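You operate a simulated robot arm through the tools that you are given. There is no shell and no other tool.

Carry out the task below with a simulated robot arm. There is one attempt and no reset: what you move stays moved.

TASK
Put both rollers from the plywood board in the blue bench drawer, shut it and latch it. Where these are worked on the way, their far stop is far enough and under half their travel is too little: blue bench drawer.

It is judged by the outcome, as a careful person would: the job done as asked, and still so three seconds after it is handed in. It fails if anything else is knocked over, pushed out of place, dropped, spilled or broken.

THE ROBOT
A 7-joint arm with a two-finger parallel gripper, fixed in place. Base frame: the origin is at the foot of the arm, x ahead of it, y to its left, z up. Readings come in m, degrees, newtons and seconds.
With the tool pointing down near the work surface it reaches from about 0.3 to 0.68 m from the base axis. Its first joint turns from -66.0 to 66.0 degrees. Payload 1.57 kg.
The TCP is the grasp point between the finger pads, 0.03 m short of the fingertips. In the tool frame z runs along the fingers and y along their closing line. The gripper opens to 0.11 m. The fingers are 0.024 m wide and 0.012 m thick; the gripper's body (0.048 by 0.112 m) begins 0.078 m behind the TCP.
Orientation is that of the tool frame in the base frame, as a unit quaternion [x, y, z, w]. With the fingers straight down and closing along the base's y, the tool's x points along the base's -x, its y along +y and its z along -z.

THE INTERFACE
- The arm moves only by the tool jog_arm. Its argument "commands" is a list that holds one entry, the list of rows, each a list of 7 numbers: the shift along the base's x, y, z in m, then the turn, a rotation vector about the base's x, y, z in degrees, then the closure in counts, from 0 (fully open) to 255 (shut). In form: [[[x, y, z, rx, ry, rz, jaw], ...]]. A call has 1 to 20 rows; each row is the pose to reach, as a shift and turn from the pose commanded when the call began. A row lasts 0.2 s, in which the tool goes at most 0.05 m and 8.6 degrees; a call with a longer step from one row to the next is refused whole, and so is a gripper value outside its range. A pose out of reach is approached as far as the arm can. The call stops where the force on the tool passes 40 N (or 10 N more than at its start, if that is more) or the arm is blocked; 0.2 s more then pass. Each finger travels about 0.108 m/s and halts on what it meets, pressing with about 36 N; the grip force reading is that of the motor and also rises with nothing between the fingers. The clock runs only during rows and for 0.2 s after the last one: add rows that repeat a pose to give the fingers time. It gives the time, the measured TCP pose, the force on the tool (base axes), the opening and the grip force at its end, in the units of the frame above (readings bear some noise), with the torque about the TCP (base axes, N m) and any sound that the robot's microphone picked up.
- Cameras (640 x 400 px; columns grow to the right, rows downward): "scene" is fixed at [0.1515, -0.3879, 1.3975]; the picture's right is [0.86, -0.51, 0.00], its down [-0.33, -0.56, -0.76] and it looks along [0.39, 0.66, -0.65] (base axes); focal length 307 px, centre (320, 200). "wrist" rides on the gripper at [0.07, 0.016, -0.141] in the tool frame; the picture's right is [-0.23, 0.97, 0.00], its down [-0.86, -0.20, -0.48] and it looks along [-0.47, -0.11, 0.88] (tool axes); focal length 222 px, centre (320, 200). There is no depth. A picture from a camera that has moved, and an enlarged one, comes with that camera's place and axes in the base frame and with its lens.
- snapshot(camera): a new picture of that camera. The clock stands still meanwhile.
- zoom(camera, box): a new picture of the part [left, top, right, bottom] of that camera's present view, enlarged. The clock stands still meanwhile.
- finish_job(): hands the job in; it is judged then, once.

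Places have to be worked out from the pictures, the camera data and where the tool is seen. Open the gripper and draw the arm clear of the work before you hand the job in, unless the task says otherwise.

The tools are called after ">>>" as name(argument=value, ...) on one line, values as JSON. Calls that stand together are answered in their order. jog_arm: Moves the arm, as the interface text tells. Its arguments: {"type":"object","properties":{"commands":{"type":"array"}},"required":["commands"]} The other tools are called the same way: snapshot (camera) takes a picture; zoom (camera, box) takes an enlarged picture of a part of a camera's view; finish_job () hands the job in.

At the start:

```text
t: 0.0
position: [0.4228, -0.0871, 1.1773]
tool_rot: [0.0, 1.0, 0.0, 0.0]
force: [0.0, 0.1, 0.3]
moment: [0.0, 0.05, 0.02]
gripper_width: 0.1101
grip_force: 0.0
```

scene: 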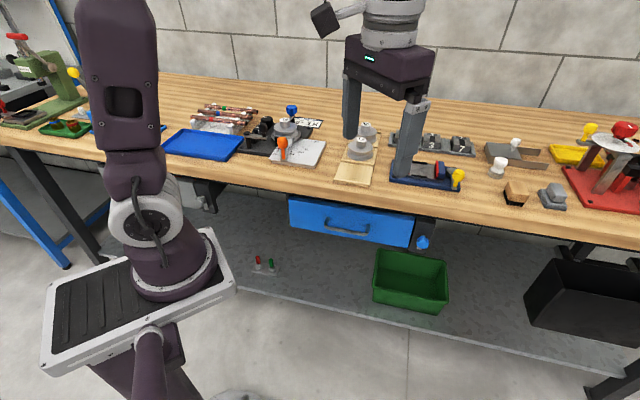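
wrist: 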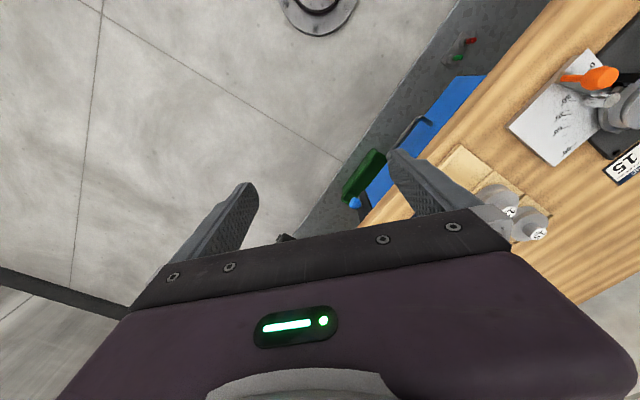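

I'll start by looking closer at the scene: the plywood board with the rollers, and the blue drawer with its latch.

>>> zoom(camera="scene", box=[270, 90, 480, 260])

>>> zoom(camera="wrist", box=[320, 60, 600, 260])

>>> snapshot(camera="scene")

```text
2.35 times, centred on (375, 175) of scene
camera zoom: at [0.1515, -0.3879, 1.3975], right [0.86, -0.51, 0.0], down [-0.33, -0.56, -0.76], along [0.39, 0.66, -0.65], focal length 723 px, centre (191, 259)
```

zoom: 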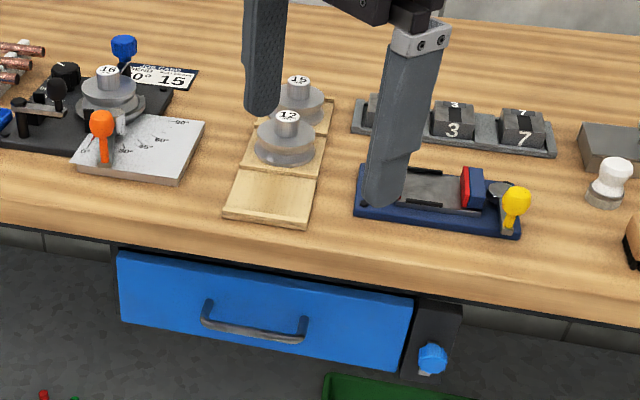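

```text
2.00 times, centred on (460, 160) of wrist
camera zoom: at [0.3525, -0.0708, 1.3182], right [0.23, 0.97, 0.0], down [0.86, -0.2, 0.48], along [0.47, -0.11, -0.88], focal length 444 px, centre (40, 280)
```

zoom: 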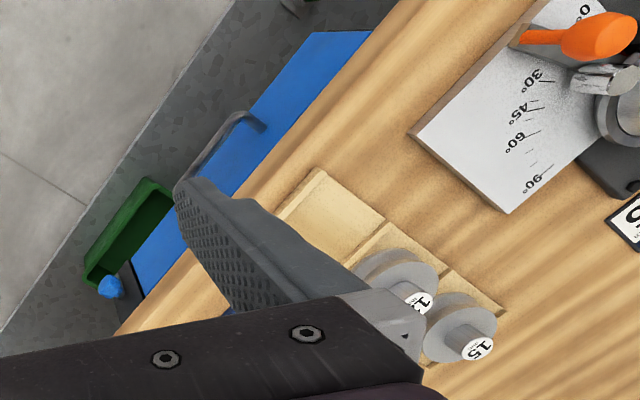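

```text
taken
```

scene: 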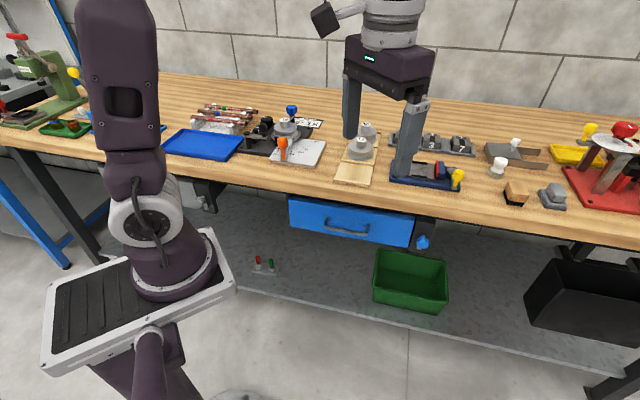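

The roller labels triangulate to about (0.65, 0.23, 0.96) and (0.69, 0.26, 0.96), so the bench is turned about 45° to the base frame and its top is near z = 0.9. I'll turn the tool about 46° so the wrist camera looks into the bench, and draw back a little to see the drawer front.

>>> jog_arm(commands=[[[-0.01, 0, 0, 0, 0, 8, 0], [-0.02, 0, 0, 0, 0, 16, 0], [-0.03, 0, 0, 0, 0, 24, 0], [-0.04, 0, 0, 0, 0, 32, 0], [-0.05, 0, 0, 0, 0, 40, 0], [-0.06, 0, 0, 0, 0, 46, 0]]])

```text
t: 1.4
position: [0.3611, -0.0866, 1.1774]
tool_rot: [-0.391, 0.92, -0.001, 0.0]
force: [-0.4, -0.5, 1.0]
moment: [-0.01, -0.01, -0.01]
gripper_width: 0.11
grip_force: 0.1
```

The move went as commanded; now I'll look from both cameras.

>>> snapshot(camera="wrist")

>>> snapshot(camera="scene")

```text
taken
camera wrist: at [0.302, -0.126, 1.3181], right [-0.54, 0.84, 0.0], down [0.74, 0.48, 0.48], along [0.4, 0.26, -0.88], focal length 222 px, centre (320, 200)
```

wrist: 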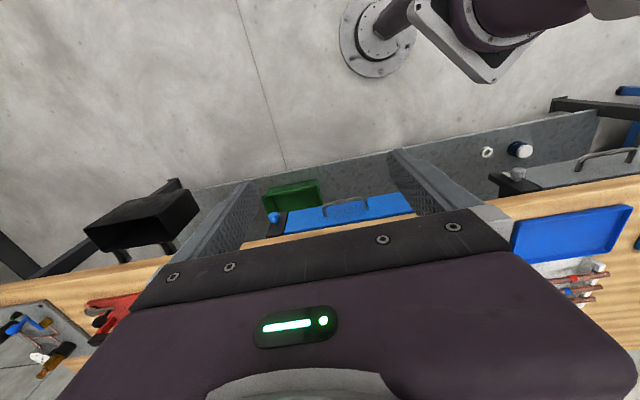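

```text
taken
```

scene: 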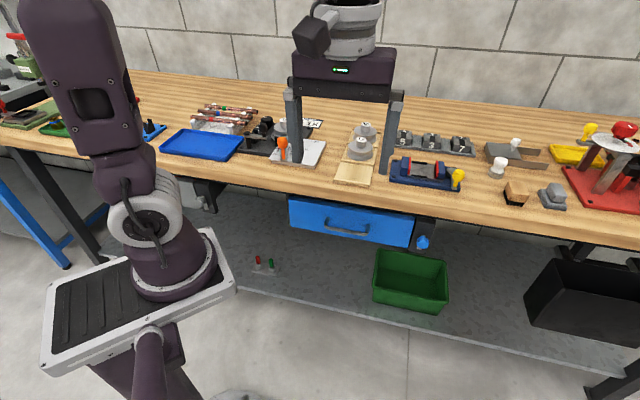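

The bench front and drawer are in view between the fingers; I'll enlarge the drawer and latch in both cameras to triangulate.

>>> zoom(camera="wrist", box=[240, 150, 440, 275])

>>> zoom(camera="scene", box=[280, 180, 440, 280])

>>> zoom(camera="scene", box=[320, 100, 480, 200])

```text
3.20 times, centred on (340, 212) of wrist
camera zoom: at [0.302, -0.126, 1.3181], right [-0.54, 0.84, 0.0], down [0.74, 0.48, 0.48], along [0.4, 0.26, -0.88], focal length 711 px, centre (256, 160)
```

zoom: 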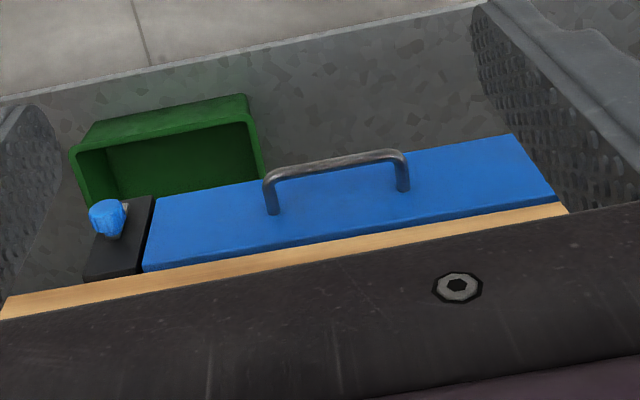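

```text
4.00 times, centred on (360, 230) of scene
camera zoom: at [0.1515, -0.3879, 1.3975], right [0.86, -0.51, 0.0], down [-0.33, -0.56, -0.76], along [0.39, 0.66, -0.65], focal length 1229 px, centre (160, 80)
```

zoom: 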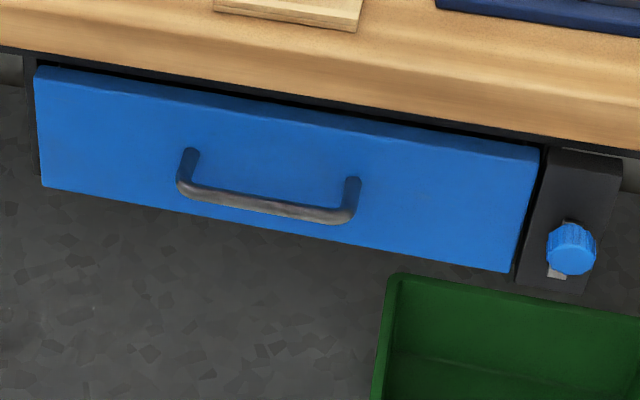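

```text
4.00 times, centred on (400, 150) of scene
camera zoom: at [0.1515, -0.3879, 1.3975], right [0.86, -0.51, 0.0], down [-0.33, -0.56, -0.76], along [0.39, 0.66, -0.65], focal length 1229 px, centre (0, 400)
```

zoom: 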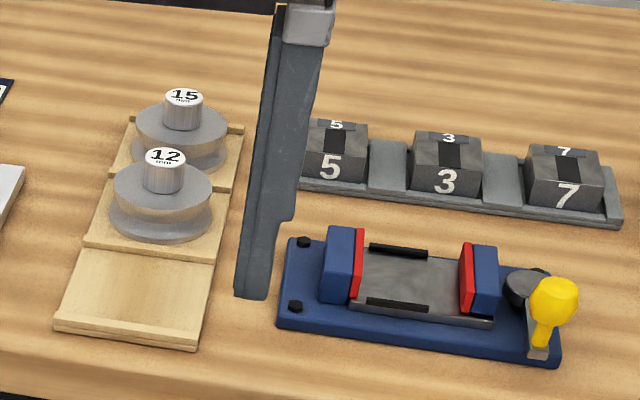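

Triangulating gives: handle bar from about (0.558, 0.053, 0.777) to (0.476, 0.133, 0.777), drawer face plane about 0.045 m behind it, latch knob near (0.674, -0.047, 0.772). The drawer opens along (-0.7, -0.7). I'll tilt the tool 45° toward the bench and go lower to look at the drawer front and latch head-on.

>>> jog_arm(commands=[[[0.01, 0, -0.03, 5.3, -5.3, 0, 0], [0.02, 0, -0.06, 10.6, -10.6, 0, 0], [0.03, 0, -0.09, 15.9, -15.9, 0, 0], [0.04, 0, -0.12, 21.2, -21.2, 0, 0], [0.05, 0, -0.15, 26.5, -26.5, 0, 0], [0.06, 0, -0.18, 31.8, -31.8, 0, 0]]])

```text
t: 2.8
position: [0.4219, -0.0864, 0.9957]
tool_rot: [-0.36, 0.851, 0.143, 0.356]
force: [-0.1, 0.2, -0.2]
moment: [-0.01, 0.01, -0.01]
gripper_width: 0.1101
grip_force: 0.0
```

The tilt worked. I'll look from the wrist at the drawer front and latch.

>>> snapshot(camera="wrist")

>>> snapshot(camera="scene")

```text
taken
camera wrist: at [0.3051, -0.1818, 1.0469], right [-0.59, 0.8, 0.15], down [0.32, 0.06, 0.95], along [0.74, 0.6, -0.29], focal length 222 px, centre (320, 200)
```

wrist: 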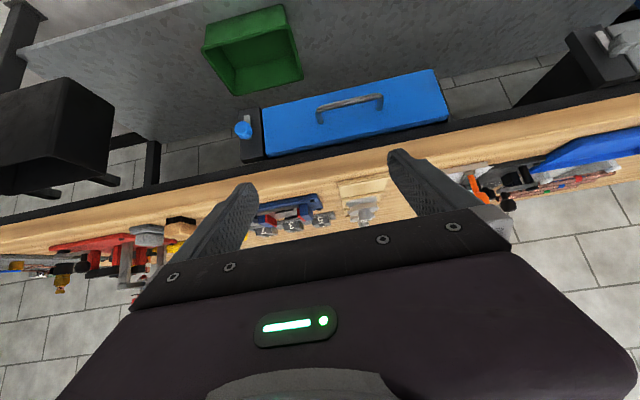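

```text
taken
```

scene: 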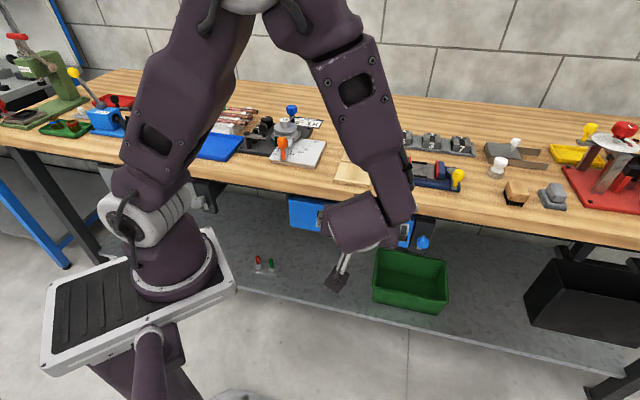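

The wrist picture is upside-down but shows the drawer front well. I'll enlarge the latch and the handle.

>>> zoom(camera="wrist", box=[215, 100, 295, 150])

>>> zoom(camera="wrist", box=[220, 60, 460, 210])

>>> zoom(camera="scene", box=[400, 205, 456, 240])

```text
8.00 times, centred on (255, 125) of wrist
camera zoom: at [0.3051, -0.1818, 1.0469], right [-0.59, 0.8, 0.15], down [0.32, 0.06, 0.95], along [0.74, 0.6, -0.29], focal length 1777 px, centre (840, 800)
```

zoom: 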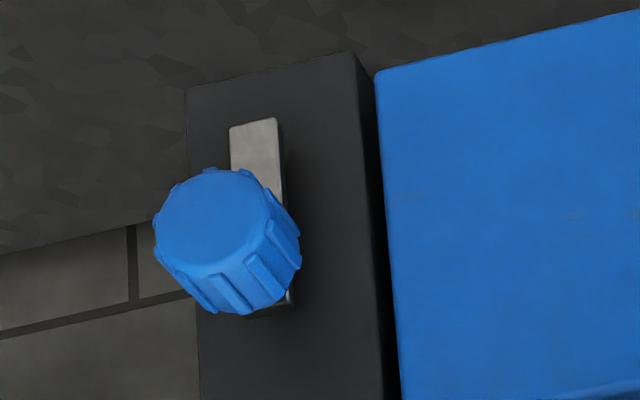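

```text
2.67 times, centred on (340, 135) of wrist
camera zoom: at [0.3051, -0.1818, 1.0469], right [-0.59, 0.8, 0.15], down [0.32, 0.06, 0.95], along [0.74, 0.6, -0.29], focal length 592 px, centre (267, 373)
```

zoom: 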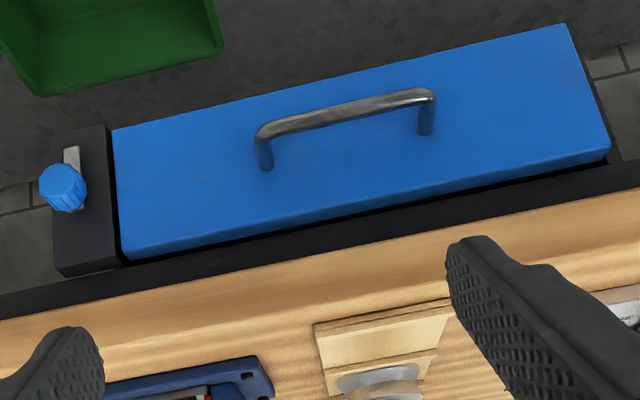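

```text
11.43 times, centred on (428, 222) of scene
camera zoom: at [0.1515, -0.3879, 1.3975], right [0.86, -0.51, 0.0], down [-0.33, -0.56, -0.76], along [0.39, 0.66, -0.65], focal length 3511 px, centre (-914, -57)
```

zoom: 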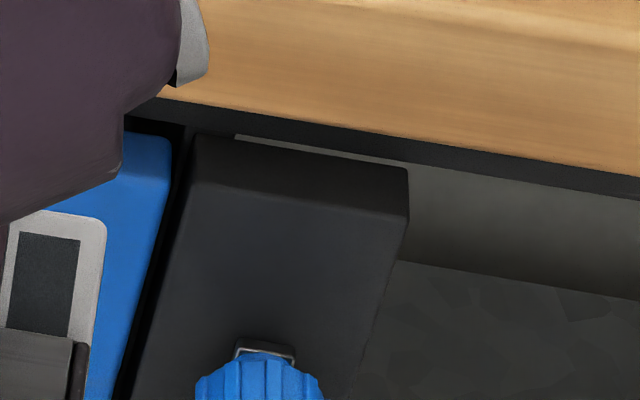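

The latch is a turn-button: the metal bar under the blue knob now hangs straight down, so it is clear of the drawer. Latching later means turning it 90° clockwise, seen from the front, over the drawer face. To grip the handle with one finger above and one below, I'll roll the tool about 91° about its own axis.

>>> jog_arm(commands=[[[0, 0, -0.01, 4.136, 4.136, -5.845, 0], [0, 0, -0.02, 8.27, 8.27, -11.69, 0], [0, 0, -0.03, 12.41, 12.41, -17.54, 0], [0, 0, -0.04, 16.54, 16.54, -23.38, 0], [0, 0, -0.05, 20.68, 20.68, -29.23, 0], [0, 0, -0.06, 24.82, 24.82, -35.07, 0], [0, 0, -0.07, 28.95, 28.95, -40.92, 0], [0, 0, -0.08, 33.09, 33.09, -46.76, 0], [0, 0, -0.09, 37.22, 37.22, -52.61, 0], [0, 0, -0.1, 41.36, 41.36, -58.45, 0], [0, 0, -0.1, 45.5, 45.5, -64.3, 0]]])

```text
t: 5.2
position: [0.4221, -0.0861, 0.8961]
tool_rot: [0.354, 0.854, 0.354, 0.146]
force: [-0.1, 0.3, 0.5]
moment: [0.02, 0.01, -0.01]
gripper_width: 0.1098
grip_force: 0.1
```

Orientation matches the plan: the fingers now close in the vertical plane facing the bench. I'll tilt 30° further (75° from vertical), narrow the jaws to about 0.06 m and move in front of the handle.

>>> jog_arm(commands=[[[0.0, 0.021, -0.021, 5.3, -5.3, 0, 60], [0.001, 0.043, -0.043, 10.6, -10.6, 0, 110], [0.002, 0.065, -0.065, 15.9, -15.9, 0, 110], [0.002, 0.086, -0.086, 21.2, -21.2, 0, 110], [0.002, 0.086, -0.086, 21.2, -21.2, 0, 110]]])

```text
t: 6.4
position: [0.4238, -0.0012, 0.8118]
tool_rot: [0.303, 0.733, 0.563, 0.234]
force: [-0.3, 0.0, 0.9]
moment: [0.01, -0.03, -0.03]
gripper_width: 0.0627
grip_force: 0.1
```

Reached the spot in front of the handle; I'll check with pictures how the fingers line up with the bar.

>>> snapshot(camera="wrist")

>>> zoom(camera="scene", box=[240, 130, 480, 280])

```text
taken
camera wrist: at [0.2815, -0.0456, 0.8637], right [0.34, 0.02, 0.94], down [0.24, -0.97, -0.07], along [0.91, 0.25, -0.33], focal length 222 px, centre (320, 200)
```

wrist: 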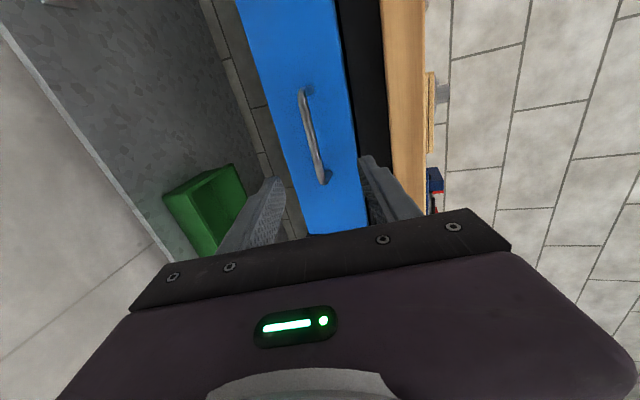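

```text
2.67 times, centred on (360, 205) of scene
camera zoom: at [0.1515, -0.3879, 1.3975], right [0.86, -0.51, 0.0], down [-0.33, -0.56, -0.76], along [0.39, 0.66, -0.65], focal length 819 px, centre (213, 187)
```

zoom: 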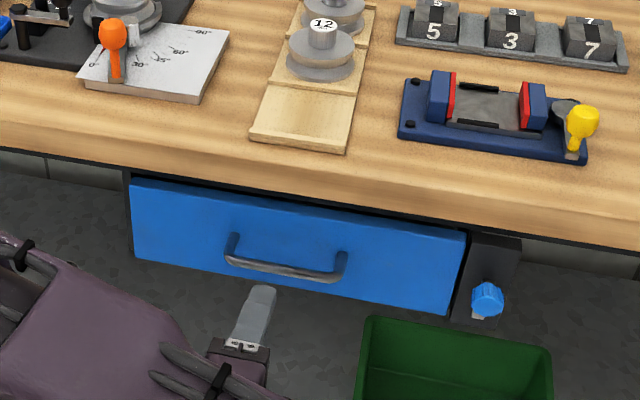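

The handle is ahead and slightly to the left of the fingers. I'll enlarge it in the wrist view for an accurate fix.

>>> zoom(camera="wrist", box=[220, 70, 460, 220])

>>> zoom(camera="scene", box=[290, 180, 410, 255])

```text
2.67 times, centred on (340, 145) of wrist
camera zoom: at [0.2815, -0.0456, 0.8637], right [0.34, 0.02, 0.94], down [0.24, -0.97, -0.07], along [0.91, 0.25, -0.33], focal length 592 px, centre (267, 347)
```

zoom: 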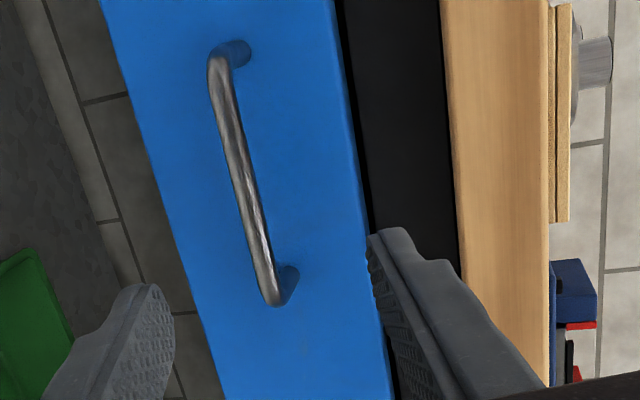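

```text
5.33 times, centred on (350, 218) of scene
camera zoom: at [0.1515, -0.3879, 1.3975], right [0.86, -0.51, 0.0], down [-0.33, -0.56, -0.76], along [0.39, 0.66, -0.65], focal length 1638 px, centre (160, 107)
```

zoom: 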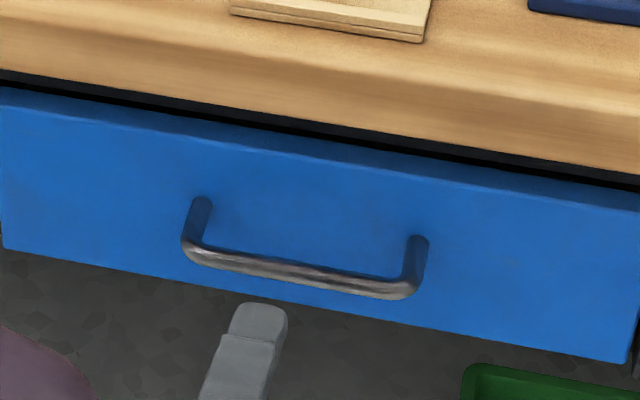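

Refined fix: bar centre about (0.526, 0.101, 0.762), with the drawer face about 0.046 m behind it. I'll move in so the bar sits just past the TCP between the open fingers, staying about 1.5 cm off the face.

>>> jog_arm(commands=[[[0.02, 0.02, -0.012, 0, 0, 0, 110], [0.04, 0.04, -0.022, 0, 0, 0, 110], [0.06, 0.06, -0.032, 0, 0, 0, 110], [0.08, 0.08, -0.041, 0, 0, 0, 110], [0.096, 0.096, -0.048, 0, 0, 0, 110]]])

>>> snapshot(camera="wrist")

>>> zoom(camera="scene", box=[290, 170, 450, 270])

```text
t: 7.6
position: [0.5194, 0.0947, 0.7632]
tool_rot: [0.304, 0.733, 0.562, 0.233]
force: [0.5, 0.2, -0.6]
moment: [-0.01, 0.01, 0.01]
gripper_width: 0.0626
grip_force: 0.2
```

```text
taken
camera wrist: at [0.3772, 0.0502, 0.8156], right [0.34, 0.02, 0.94], down [0.24, -0.97, -0.07], along [0.91, 0.25, -0.33], focal length 222 px, centre (320, 200)
```

wrist: 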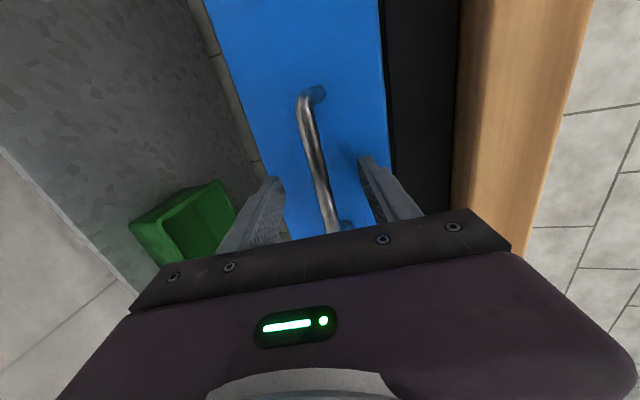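

```text
4.00 times, centred on (370, 220) of scene
camera zoom: at [0.1515, -0.3879, 1.3975], right [0.86, -0.51, 0.0], down [-0.33, -0.56, -0.76], along [0.39, 0.66, -0.65], focal length 1229 px, centre (120, 120)
```

zoom: 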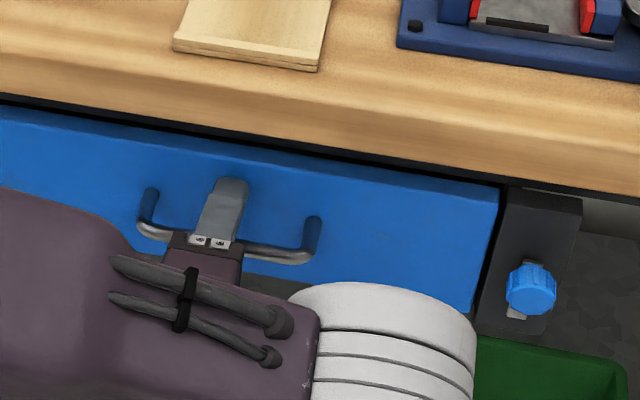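

The bar lies between the two fingers and nothing has touched. I'll close the gripper on it.

>>> jog_arm(commands=[[[0, 0, 0, 0, 0, 0, 180], [0, 0, 0, 0, 0, 0, 255], [0, 0, 0, 0, 0, 0, 255], [0, 0, 0, 0, 0, 0, 255]]])

```text
t: 8.6
position: [0.5207, 0.0946, 0.7657]
tool_rot: [0.302, 0.731, 0.564, 0.235]
force: [0.6, 2.3, 35.3]
moment: [0.17, -0.02, 0.64]
gripper_width: 0.012
grip_force: 29.0
```

The grip is on the bar (0.012 m wide), but the tool feels 35 N upward, so the bar is slightly above my commanded height. I'll raise the commanded height a few millimetres to relieve it.

>>> jog_arm(commands=[[[0, 0, 0.002, 0, 0, 0, 255], [0, 0, 0.004, 0, 0, 0, 255], [0, 0, 0.004, 0, 0, 0, 255]]])

```text
t: 9.4
position: [0.5207, 0.0939, 0.7659]
tool_rot: [0.303, 0.735, 0.56, 0.233]
force: [-0.9, -2.6, 5.1]
moment: [-0.26, -0.36, -0.83]
gripper_width: 0.0118
grip_force: 29.3
```

The load is down to 5 N. Now I'll pull the drawer open along about (-0.715, -0.699), first 0.06 m as a test.

>>> jog_arm(commands=[[[-0.0072, -0.007, 0, 0, 0, 0, 255], [-0.0143, -0.014, 0, 0, 0, 0, 255], [-0.0215, -0.021, 0, 0, 0, 0, 255], [-0.0286, -0.028, 0, 0, 0, 0, 255], [-0.0358, -0.035, 0, 0, 0, 0, 255], [-0.0429, -0.042, 0, 0, 0, 0, 255]]])

```text
t: 10.8
position: [0.4781, 0.0523, 0.7657]
tool_rot: [0.303, 0.734, 0.562, 0.233]
force: [10.1, -8.4, -18.6]
moment: [-0.23, -0.12, 0.05]
gripper_width: 0.0116
grip_force: 29.2
```

The drawer slides. There is a sideways load of about 13 N, so the true direction is a bit more toward -y; I'll correct it and continue pulling.

>>> jog_arm(commands=[[[-0.0055, -0.0086, -0.001, 0, 0, 0, 255], [-0.0125, -0.0158, -0.002, 0, 0, 0, 255], [-0.0194, -0.023, -0.002, 0, 0, 0, 255], [-0.0264, -0.0302, -0.002, 0, 0, 0, 255], [-0.0333, -0.0374, -0.002, 0, 0, 0, 255], [-0.0402, -0.0446, -0.002, 0, 0, 0, 255]]])

```text
t: 12.2
position: [0.4355, 0.009, 0.7658]
tool_rot: [0.302, 0.733, 0.564, 0.232]
force: [-14.0, 15.8, 24.6]
moment: [-0.02, -0.19, 0.15]
gripper_width: 0.0117
grip_force: 28.9
```

Overcorrected slightly: the actual motion so far is along (-0.708, -0.706). I'll relieve the side load and keep pulling along that line toward the stop.

>>> jog_arm(commands=[[[-0.0011, 0.0011, 0.001, 0, 0, 0, 255], [-0.0082, -0.006, 0.001, 0, 0, 0, 255], [-0.0153, -0.0131, 0.001, 0, 0, 0, 255], [-0.0223, -0.0201, 0.001, 0, 0, 0, 255], [-0.0294, -0.0272, 0.001, 0, 0, 0, 255], [-0.0365, -0.0343, 0.001, 0, 0, 0, 255], [-0.0436, -0.0414, 0.001, 0, 0, 0, 255]]])

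```text
t: 13.8
position: [0.3936, -0.0331, 0.7667]
tool_rot: [0.303, 0.733, 0.562, 0.235]
force: [7.4, -4.8, 22.3]
moment: [-0.11, -0.19, -0.18]
gripper_width: 0.0118
grip_force: 29.1
```

The drawer is now out about 0.18 m with no stop felt yet. I'll check the picture before pulling further.

>>> snapshot(camera="scene")

>>> snapshot(camera="wrist")

```text
taken
```

scene: 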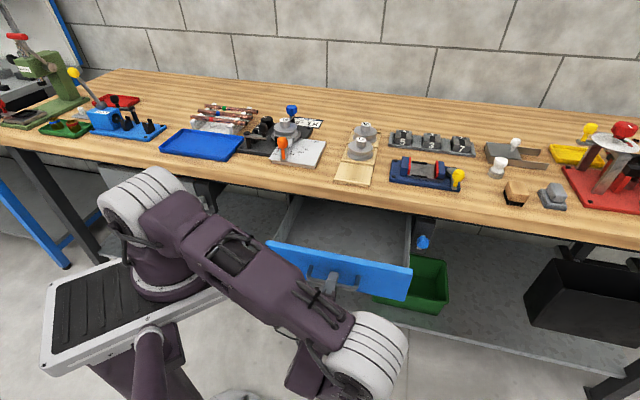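

```text
taken
camera wrist: at [0.2507, -0.0775, 0.8178], right [0.34, 0.02, 0.94], down [0.24, -0.97, -0.07], along [0.91, 0.25, -0.33], focal length 222 px, centre (320, 200)
```

wrist: 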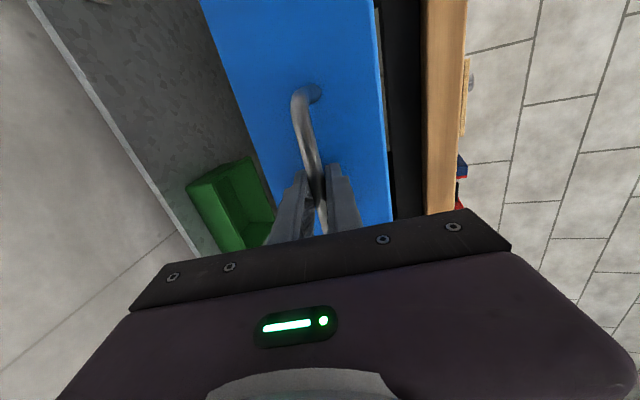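

The drawer is well open and the way is clear. I'll keep pulling carefully toward its far stop.

>>> jog_arm(commands=[[[-0.0065, -0.0075, 0.001, 0, 0, 0, 255], [-0.0136, -0.0146, 0.001, 0, 0, 0, 255], [-0.0207, -0.0217, 0.001, 0, 0, 0, 255], [-0.0278, -0.0288, 0.001, 0, 0, 0, 255], [-0.0349, -0.0359, 0.001, 0, 0, 0, 255]]])

```text
t: 15.0
position: [0.3576, -0.0683, 0.7661]
tool_rot: [0.303, 0.734, 0.561, 0.233]
force: [0.6, 1.7, -9.6]
moment: [-0.31, -0.27, -0.83]
gripper_width: 0.0117
grip_force: 29.1
```

0.23 m now and still sliding freely; I'll continue in small steps.

>>> jog_arm(commands=[[[-0.0071, -0.0071, 0, 0, 0, 0, 255], [-0.0142, -0.0142, 0, 0, 0, 0, 255], [-0.0213, -0.0213, 0, 0, 0, 0, 255], [-0.0284, -0.0284, 0, 0, 0, 0, 255], [-0.0354, -0.0354, 0, 0, 0, 0, 255]]])

```text
t: 16.2
position: [0.3243, -0.1027, 0.7676]
tool_rot: [0.303, 0.731, 0.565, 0.235]
force: [16.6, 16.2, -2.0]
moment: [-0.08, -0.16, 0.07]
gripper_width: 0.0118
grip_force: 28.6
```

The pull now meets about 23 N of resistance after 0.278 m: that is the far stop. I'll ease off, open the fingers and back away from the handle.

>>> jog_arm(commands=[[[0.002, 0.002, 0, 0, 0, 0, 255], [0.002, 0.002, 0, 0, 0, 0, 110], [0.002, 0.002, 0, 0, 0, 0, 110], [0.002, 0.002, 0, 0, 0, 0, 110]]])

>>> jog_arm(commands=[[[-0.014, -0.014, 0.005, 0, 0, 0, 110], [-0.028, -0.028, 0.01, 0, 0, 0, 110], [-0.035, -0.035, 0.013, 0, 0, 0, 110], [-0.035, -0.035, 0.05, 0, 0, 0, 110], [-0.035, -0.035, 0.09, 0, 0, 0, 110], [-0.035, -0.035, 0.13, 0, 0, 0, 110], [-0.035, -0.035, 0.17, 0, 0, 0, 110]]])

```text
t: 17.2
position: [0.3258, -0.1012, 0.7673]
tool_rot: [0.302, 0.733, 0.563, 0.233]
force: [0.4, 0.0, 0.1]
moment: [0.01, 0.0, 0.01]
gripper_width: 0.063
grip_force: 0.1
```

```text
t: 18.8
position: [0.2907, -0.1367, 0.9387]
tool_rot: [0.303, 0.733, 0.563, 0.232]
force: [0.1, 0.3, -0.5]
moment: [-0.02, 0.02, 0.02]
gripper_width: 0.0627
grip_force: 0.1
```

The handle is released and the arm is clear above. Next I'll tilt back to 45° and rise, then roll so the fingers close along the bench edge for gripping the roller hubs.

>>> jog_arm(commands=[[[0.02, 0.01, 0.04, -5.3, 5.3, 0, 60], [0.04, 0.02, 0.08, -10.6, 10.6, 0, 0], [0.06, 0.03, 0.12, -15.9, 15.9, 0, 0], [0.08, 0.04, 0.16, -21.2, 21.2, 0, 0]]])

>>> jog_arm(commands=[[[0.005, 0.005, 0.0, -4.09, -4.09, 5.785, 0], [0.01, 0.01, 0.0, -8.18, -8.18, 11.57, 0], [0.015, 0.015, 0.0, -12.27, -12.27, 17.35, 0], [0.02, 0.02, 0.0, -16.36, -16.36, 23.14, 0], [0.025, 0.025, 0.0, -20.45, -20.45, 28.92, 0], [0.03, 0.03, 0.0, -24.54, -24.54, 34.7, 0], [0.035, 0.035, 0.0, -28.63, -28.63, 40.5, 0], [0.04, 0.04, 0.0, -32.72, -32.72, 46.28, 0], [0.045, 0.045, 0.0, -36.81, -36.81, 52.06, 0], [0.05, 0.05, 0.0, -40.9, -40.9, 57.85, 0], [0.055, 0.055, 0.0, -45.0, -45.0, 63.64, 0]]])

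>>> snapshot(camera="wrist")

>>> snapshot(camera="scene")

```text
t: 19.8
position: [0.3694, -0.0958, 1.0991]
tool_rot: [0.353, 0.854, 0.353, 0.147]
force: [-0.1, -0.1, -0.2]
moment: [-0.03, -0.04, 0.01]
gripper_width: 0.1098
grip_force: 0.2
```

```text
t: 22.2
position: [0.4241, -0.0416, 1.0968]
tool_rot: [-0.354, 0.853, 0.146, 0.354]
force: [0.1, 0.4, 0.0]
moment: [0.03, -0.03, 0.0]
gripper_width: 0.1099
grip_force: 0.0
```

```text
taken
camera wrist: at [0.3082, -0.1364, 1.1473], right [-0.58, 0.8, 0.16], down [0.33, 0.05, 0.94], along [0.75, 0.6, -0.29], focal length 222 px, centre (320, 200)
```

wrist: 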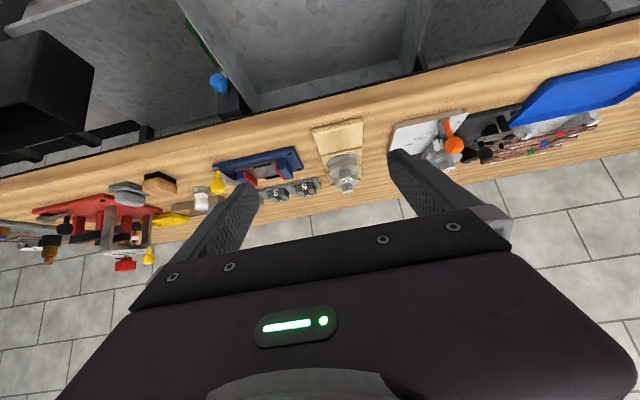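

```text
taken
```

scene: 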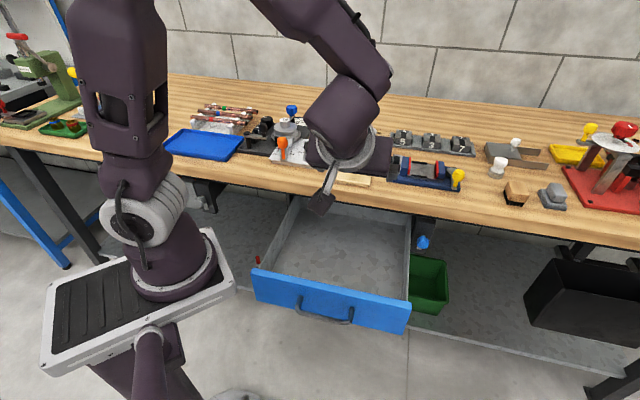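

The drawer is wide open and empty. I'll enlarge the rollers in the wrist view for an accurate position.

>>> zoom(camera="wrist", box=[296, 110, 408, 180])

>>> zoom(camera="wrist", box=[200, 40, 440, 190])

```text
5.71 times, centred on (352, 145) of wrist
camera zoom: at [0.3082, -0.1364, 1.1473], right [-0.58, 0.8, 0.16], down [0.33, 0.05, 0.94], along [0.75, 0.6, -0.29], focal length 1269 px, centre (137, 514)
```

zoom: 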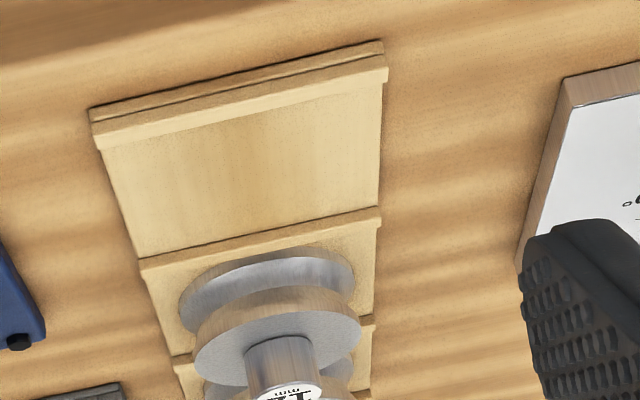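

```text
2.67 times, centred on (320, 115) of wrist
camera zoom: at [0.3082, -0.1364, 1.1473], right [-0.58, 0.8, 0.16], down [0.33, 0.05, 0.94], along [0.75, 0.6, -0.29], focal length 592 px, centre (320, 427)
```

zoom: 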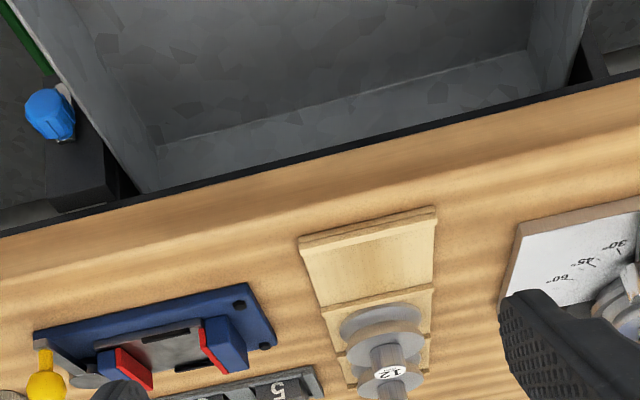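

Roller 12's hub top is at about (0.657, 0.232, 0.955), hub about 0.03 m across and 0.02 m tall; roller 15 is about 0.093 m further in. I'll go to a pre-grasp point above and in front of roller 12 with the jaws at about 0.07 m.

>>> jog_arm(commands=[[[0.026, 0.032, 0.0, 0, 0, 0, 50], [0.052, 0.064, 0.0, 0, 0, 0, 93], [0.079, 0.096, -0.01, 0, 0, 0, 93], [0.105, 0.128, -0.025, 0, 0, 0, 93], [0.131, 0.16, -0.04, 0, 0, 0, 93], [0.157, 0.192, -0.055, 0, 0, 0, 93], [0.183, 0.2245, -0.07, 0, 0, 0, 93]]])

>>> snapshot(camera="wrist")

>>> zoom(camera="scene", box=[280, 80, 440, 180])

```text
t: 23.8
position: [0.6071, 0.1837, 1.0273]
tool_rot: [-0.354, 0.854, 0.146, 0.353]
force: [-0.6, 0.6, 0.2]
moment: [-0.02, 0.0, 0.01]
gripper_width: 0.0697
grip_force: 0.0
```

```text
taken
camera wrist: at [0.4913, 0.0894, 1.0774], right [-0.57, 0.8, 0.16], down [0.33, 0.05, 0.94], along [0.75, 0.59, -0.29], focal length 222 px, centre (320, 200)
```

wrist: 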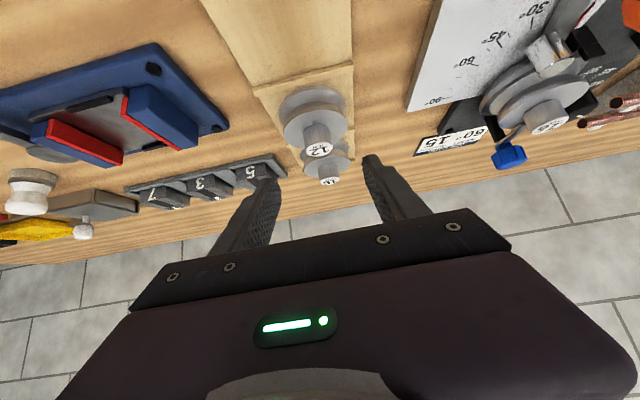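

```text
4.00 times, centred on (360, 130) of scene
camera zoom: at [0.1515, -0.3879, 1.3975], right [0.86, -0.51, 0.0], down [-0.33, -0.56, -0.76], along [0.39, 0.66, -0.65], focal length 1229 px, centre (160, 480)
```

zoom: 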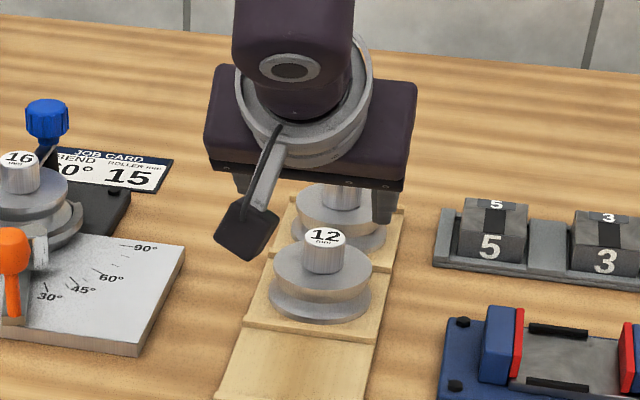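

The gripper is lined up in front of and above roller 12. I'll enlarge the wrist view to refine the hub position before descending.

>>> zoom(camera="wrist", box=[240, 70, 400, 170])

>>> zoom(camera="wrist", box=[240, 110, 400, 210])

```text
4.00 times, centred on (320, 120) of wrist
camera zoom: at [0.4913, 0.0894, 1.0774], right [-0.57, 0.8, 0.16], down [0.33, 0.05, 0.94], along [0.75, 0.59, -0.29], focal length 888 px, centre (320, 520)
```

zoom: 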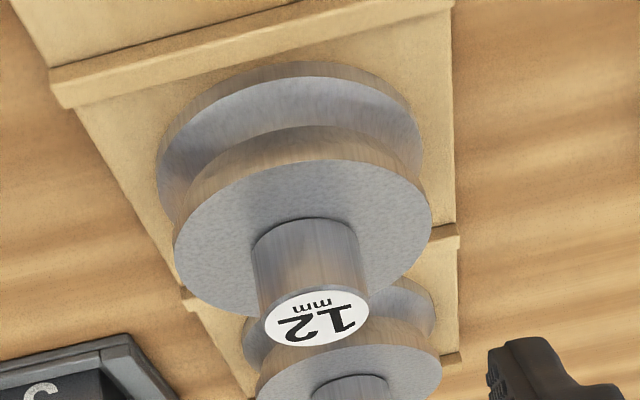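

```text
4.00 times, centred on (320, 160) of wrist
camera zoom: at [0.4913, 0.0894, 1.0774], right [-0.57, 0.8, 0.16], down [0.33, 0.05, 0.94], along [0.75, 0.59, -0.29], focal length 888 px, centre (320, 360)
```

zoom: 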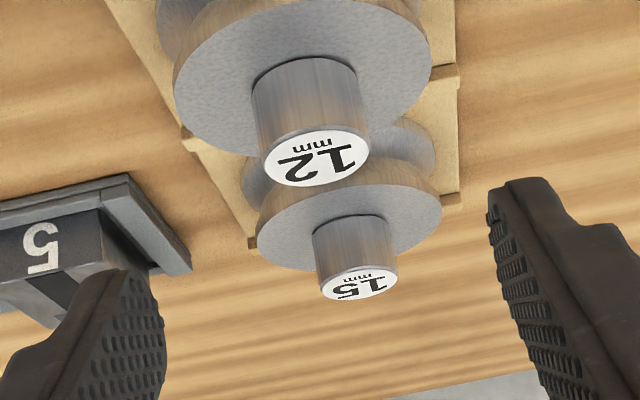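

Hub 12: axis about (0.654, 0.230), top z about 0.956, flange top about 0.934. I'll descend along the tool axis so the fingertips straddle the hub just above the flange.

>>> jog_arm(commands=[[[0.012, 0.0115, -0.018, 0, 0, 0, 93], [0.024, 0.023, -0.036, 0, 0, 0, 93], [0.034, 0.033, -0.052, 0, 0, 0, 93], [0.04, 0.039, -0.061, 0, 0, 0, 93]]])

>>> zoom(camera="wrist", box=[220, 80, 460, 230])

>>> zoom(camera="scene", box=[300, 100, 412, 170])

```text
t: 24.8
position: [0.6468, 0.2227, 0.9656]
tool_rot: [-0.354, 0.854, 0.147, 0.353]
force: [-0.5, 0.7, 0.3]
moment: [-0.03, 0.02, 0.02]
gripper_width: 0.0699
grip_force: 0.0
```

```text
2.67 times, centred on (340, 155) of wrist
camera zoom: at [0.5305, 0.1272, 1.016], right [-0.58, 0.8, 0.16], down [0.33, 0.05, 0.94], along [0.75, 0.6, -0.29], focal length 592 px, centre (267, 320)
```

zoom: 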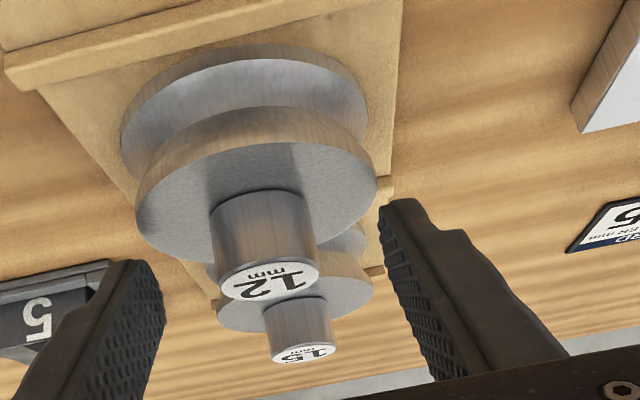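

```text
5.71 times, centred on (356, 135) of scene
camera zoom: at [0.1515, -0.3879, 1.3975], right [0.86, -0.51, 0.0], down [-0.33, -0.56, -0.76], along [0.39, 0.66, -0.65], focal length 1755 px, centre (114, 571)
```

zoom: 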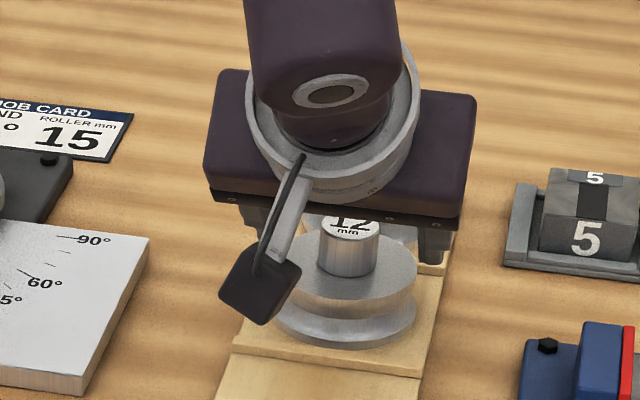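

The hub is centred between the fingers, label fix (0.656, 0.230), and nothing has touched. I'll close on it.

>>> jog_arm(commands=[[[0, 0, 0, 0, 0, 0, 150], [0, 0, 0, 0, 0, 0, 220], [0, 0, 0, 0, 0, 0, 255], [0, 0, 0, 0, 0, 0, 255]]])

>>> zoom(camera="wrist", box=[220, 80, 460, 230])

```text
t: 25.8
position: [0.6466, 0.2213, 0.9659]
tool_rot: [-0.354, 0.854, 0.146, 0.353]
force: [-0.5, 0.5, -0.6]
moment: [0.02, 0.05, -0.02]
gripper_width: 0.0292
grip_force: 36.0
```

```text
2.67 times, centred on (340, 155) of wrist
camera zoom: at [0.5305, 0.1269, 1.0162], right [-0.58, 0.8, 0.16], down [0.33, 0.05, 0.94], along [0.75, 0.6, -0.29], focal length 592 px, centre (267, 320)
```

zoom: 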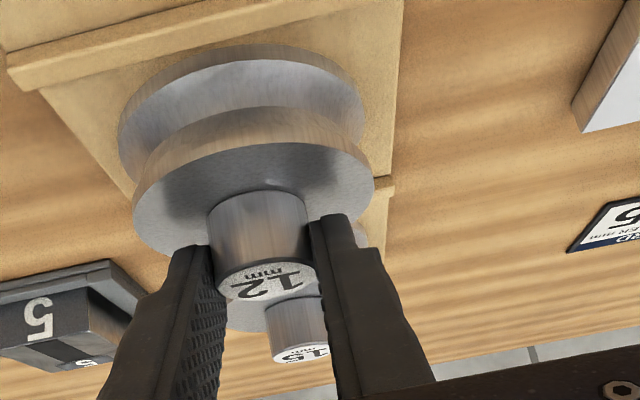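

The hub is held, 0.0292 m between the fingers at 36 N. I'll lift it a little and check that it comes along straight.

>>> jog_arm(commands=[[[0, 0, 0.01, 0, 0, 0, 255], [0, 0, 0.02, 0, 0, 0, 255], [0, 0, 0.03, 0, 0, 0, 255], [0, 0, 0.04, 0, 0, 0, 255]]])

>>> zoom(camera="wrist", box=[220, 80, 460, 230])

>>> zoom(camera="scene", box=[290, 80, 434, 170])

```text
t: 26.8
position: [0.6479, 0.2218, 1.0068]
tool_rot: [-0.353, 0.854, 0.146, 0.353]
force: [-0.6, 0.9, -0.1]
moment: [0.01, -0.05, 0.01]
gripper_width: 0.0001
grip_force: 21.1
```

```text
2.67 times, centred on (340, 155) of wrist
camera zoom: at [0.5314, 0.1269, 1.0569], right [-0.58, 0.8, 0.16], down [0.33, 0.05, 0.94], along [0.75, 0.6, -0.29], focal length 592 px, centre (267, 320)
```

zoom: 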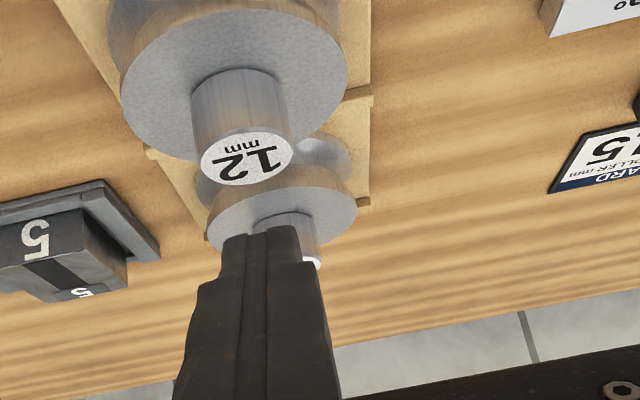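

```text
4.44 times, centred on (362, 125) of scene
camera zoom: at [0.1515, -0.3879, 1.3975], right [0.86, -0.51, 0.0], down [-0.33, -0.56, -0.76], along [0.39, 0.66, -0.65], focal length 1365 px, centre (133, 533)
```

zoom: 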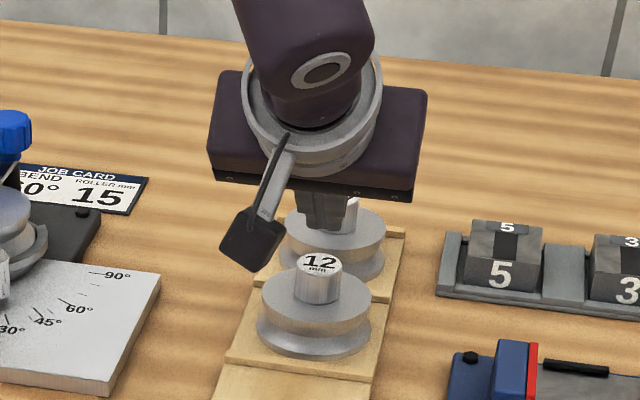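

The fingers slipped off; roller 12 is still standing in its place (label fix unchanged at about (0.656, 0.228)). The 45° tilt gives a poor grip near the fingertip corner, so I'll raise, open, and reduce the tilt to 20° for a fuller grip.

>>> jog_arm(commands=[[[0, 0, 0.02, 0, 0, 0, 200], [-0.005, -0.005, 0.03, -4.5, 4.5, 0, 120], [-0.005, -0.005, 0.035, -10, 10, 0, 93], [-0.005, -0.005, 0.035, -14, 14, 0, 93], [-0.005, -0.005, 0.035, -17.7, 17.7, 0, 93], [-0.005, -0.005, 0.035, -17.7, 17.7, 0, 93]]])

>>> snapshot(camera="wrist")

>>> zoom(camera="scene", box=[280, 60, 440, 160])

```text
t: 28.2
position: [0.6437, 0.217, 1.0405]
tool_rot: [-0.377, 0.91, 0.066, 0.159]
force: [-0.9, 0.2, -0.2]
moment: [-0.01, -0.01, 0.01]
gripper_width: 0.0699
grip_force: 0.0
```

```text
taken
camera wrist: at [0.5514, 0.1469, 1.1503], right [-0.54, 0.84, 0.08], down [0.59, 0.31, 0.74], along [0.6, 0.44, -0.67], focal length 222 px, centre (320, 200)
```

wrist: 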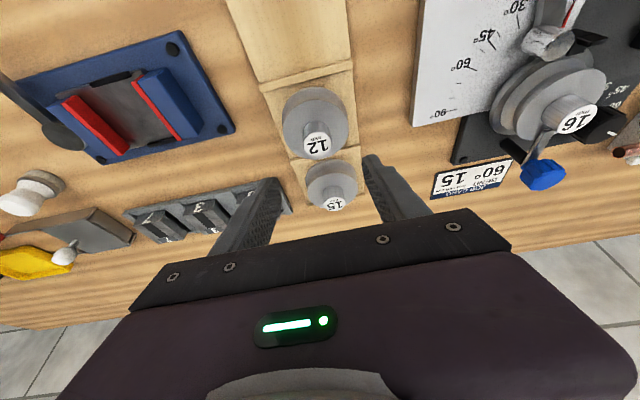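

```text
4.00 times, centred on (360, 110) of scene
camera zoom: at [0.1515, -0.3879, 1.3975], right [0.86, -0.51, 0.0], down [-0.33, -0.56, -0.76], along [0.39, 0.66, -0.65], focal length 1229 px, centre (160, 560)
```

zoom: 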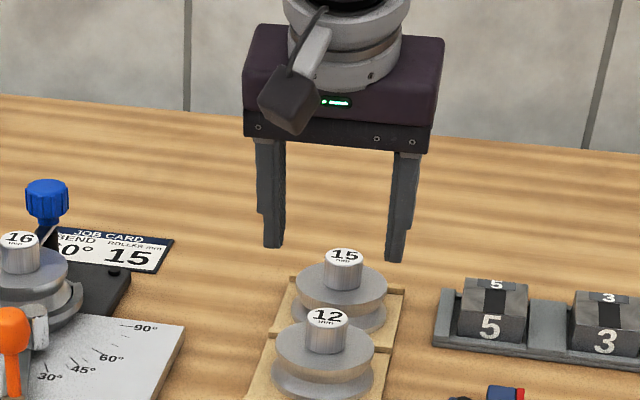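

The pose was reached exactly at 20° tilt. I'll enlarge the rollers from this steeper view to refine both hub positions.

>>> zoom(camera="wrist", box=[260, 75, 420, 175])

>>> zoom(camera="wrist", box=[240, 135, 400, 235])

```text
4.00 times, centred on (340, 125) of wrist
camera zoom: at [0.5514, 0.1469, 1.1503], right [-0.54, 0.84, 0.08], down [0.59, 0.31, 0.74], along [0.6, 0.44, -0.67], focal length 888 px, centre (240, 500)
```

zoom: 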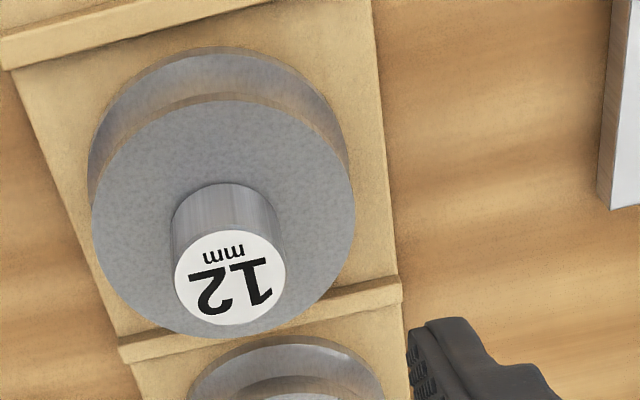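

```text
4.00 times, centred on (320, 185) of wrist
camera zoom: at [0.5514, 0.1469, 1.1503], right [-0.54, 0.84, 0.08], down [0.59, 0.31, 0.74], along [0.6, 0.44, -0.67], focal length 888 px, centre (320, 260)
```

zoom: 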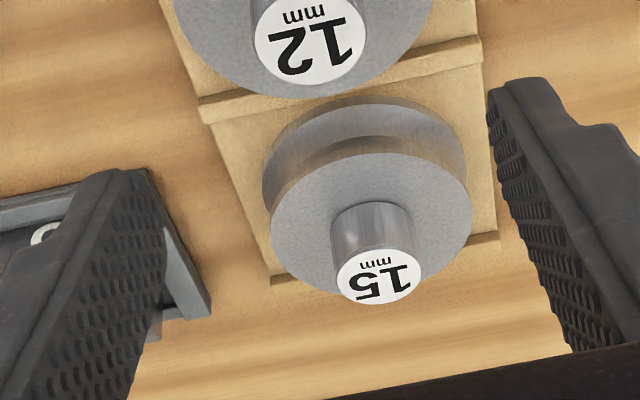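

Both hubs refined: roller 12 at (0.655, 0.229), roller 15 at (0.724, 0.299), tops at z about 0.955. I'll descend on roller 12 with the fuller grip.

>>> jog_arm(commands=[[[0.0018, 0.002, -0.025, 0, 0, 0, 93], [0.0036, 0.004, -0.05, 0, 0, 0, 93], [0.0053, 0.006, -0.068, 0, 0, 0, 93], [0.0053, 0.006, -0.0745, 0, 0, 0, 93]]])

>>> zoom(camera="wrist", box=[220, 100, 460, 250])

```text
t: 29.2
position: [0.6488, 0.2236, 0.9666]
tool_rot: [-0.377, 0.91, 0.066, 0.159]
force: [-0.5, 0.0, -0.2]
moment: [0.0, -0.02, 0.0]
gripper_width: 0.0697
grip_force: 0.0
```

```text
2.67 times, centred on (340, 175) of wrist
camera zoom: at [0.5564, 0.1536, 1.0756], right [-0.54, 0.84, 0.08], down [0.59, 0.31, 0.74], along [0.6, 0.44, -0.67], focal length 592 px, centre (267, 267)
```

zoom: 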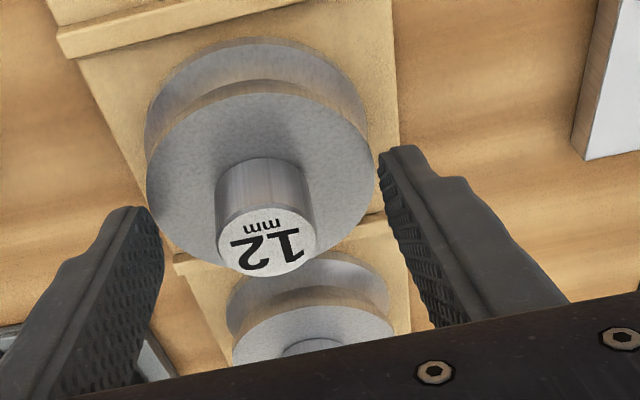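

No contact yet and the hub is centred. I'll close fully, then lift only 6 mm and read the force.

>>> jog_arm(commands=[[[0, 0, 0, 0, 0, 0, 170], [0, 0, 0, 0, 0, 0, 255], [0, 0, 0, 0, 0, 0, 255], [0, 0, 0, 0, 0, 0, 255], [0, 0, 0, 0, 0, 0, 255]]])

>>> jog_arm(commands=[[[0, 0, 0.002, 0, 0, 0, 255], [0, 0, 0.004, 0, 0, 0, 255], [0, 0, 0.006, 0, 0, 0, 255]]])

>>> zoom(camera="wrist", box=[220, 100, 460, 250])

```text
t: 30.4
position: [0.6488, 0.2235, 0.9667]
tool_rot: [-0.377, 0.91, 0.067, 0.161]
force: [-0.1, 0.0, 0.5]
moment: [-0.05, -0.01, -0.01]
gripper_width: 0.029
grip_force: 35.3
```

```text
t: 31.2
position: [0.6468, 0.2227, 0.9718]
tool_rot: [-0.378, 0.91, 0.066, 0.159]
force: [0.5, 0.2, -1.9]
moment: [-0.03, 0.05, -0.05]
gripper_width: 0.0289
grip_force: 36.4
```

```text
2.67 times, centred on (340, 175) of wrist
camera zoom: at [0.5565, 0.1532, 1.0812], right [-0.54, 0.84, 0.08], down [0.59, 0.31, 0.74], along [0.6, 0.44, -0.67], focal length 592 px, centre (267, 267)
```

zoom: 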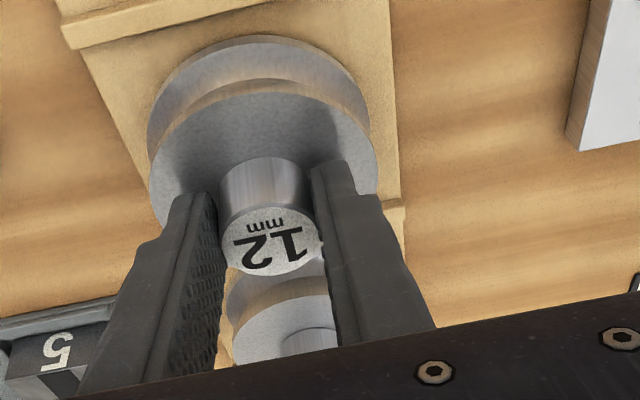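

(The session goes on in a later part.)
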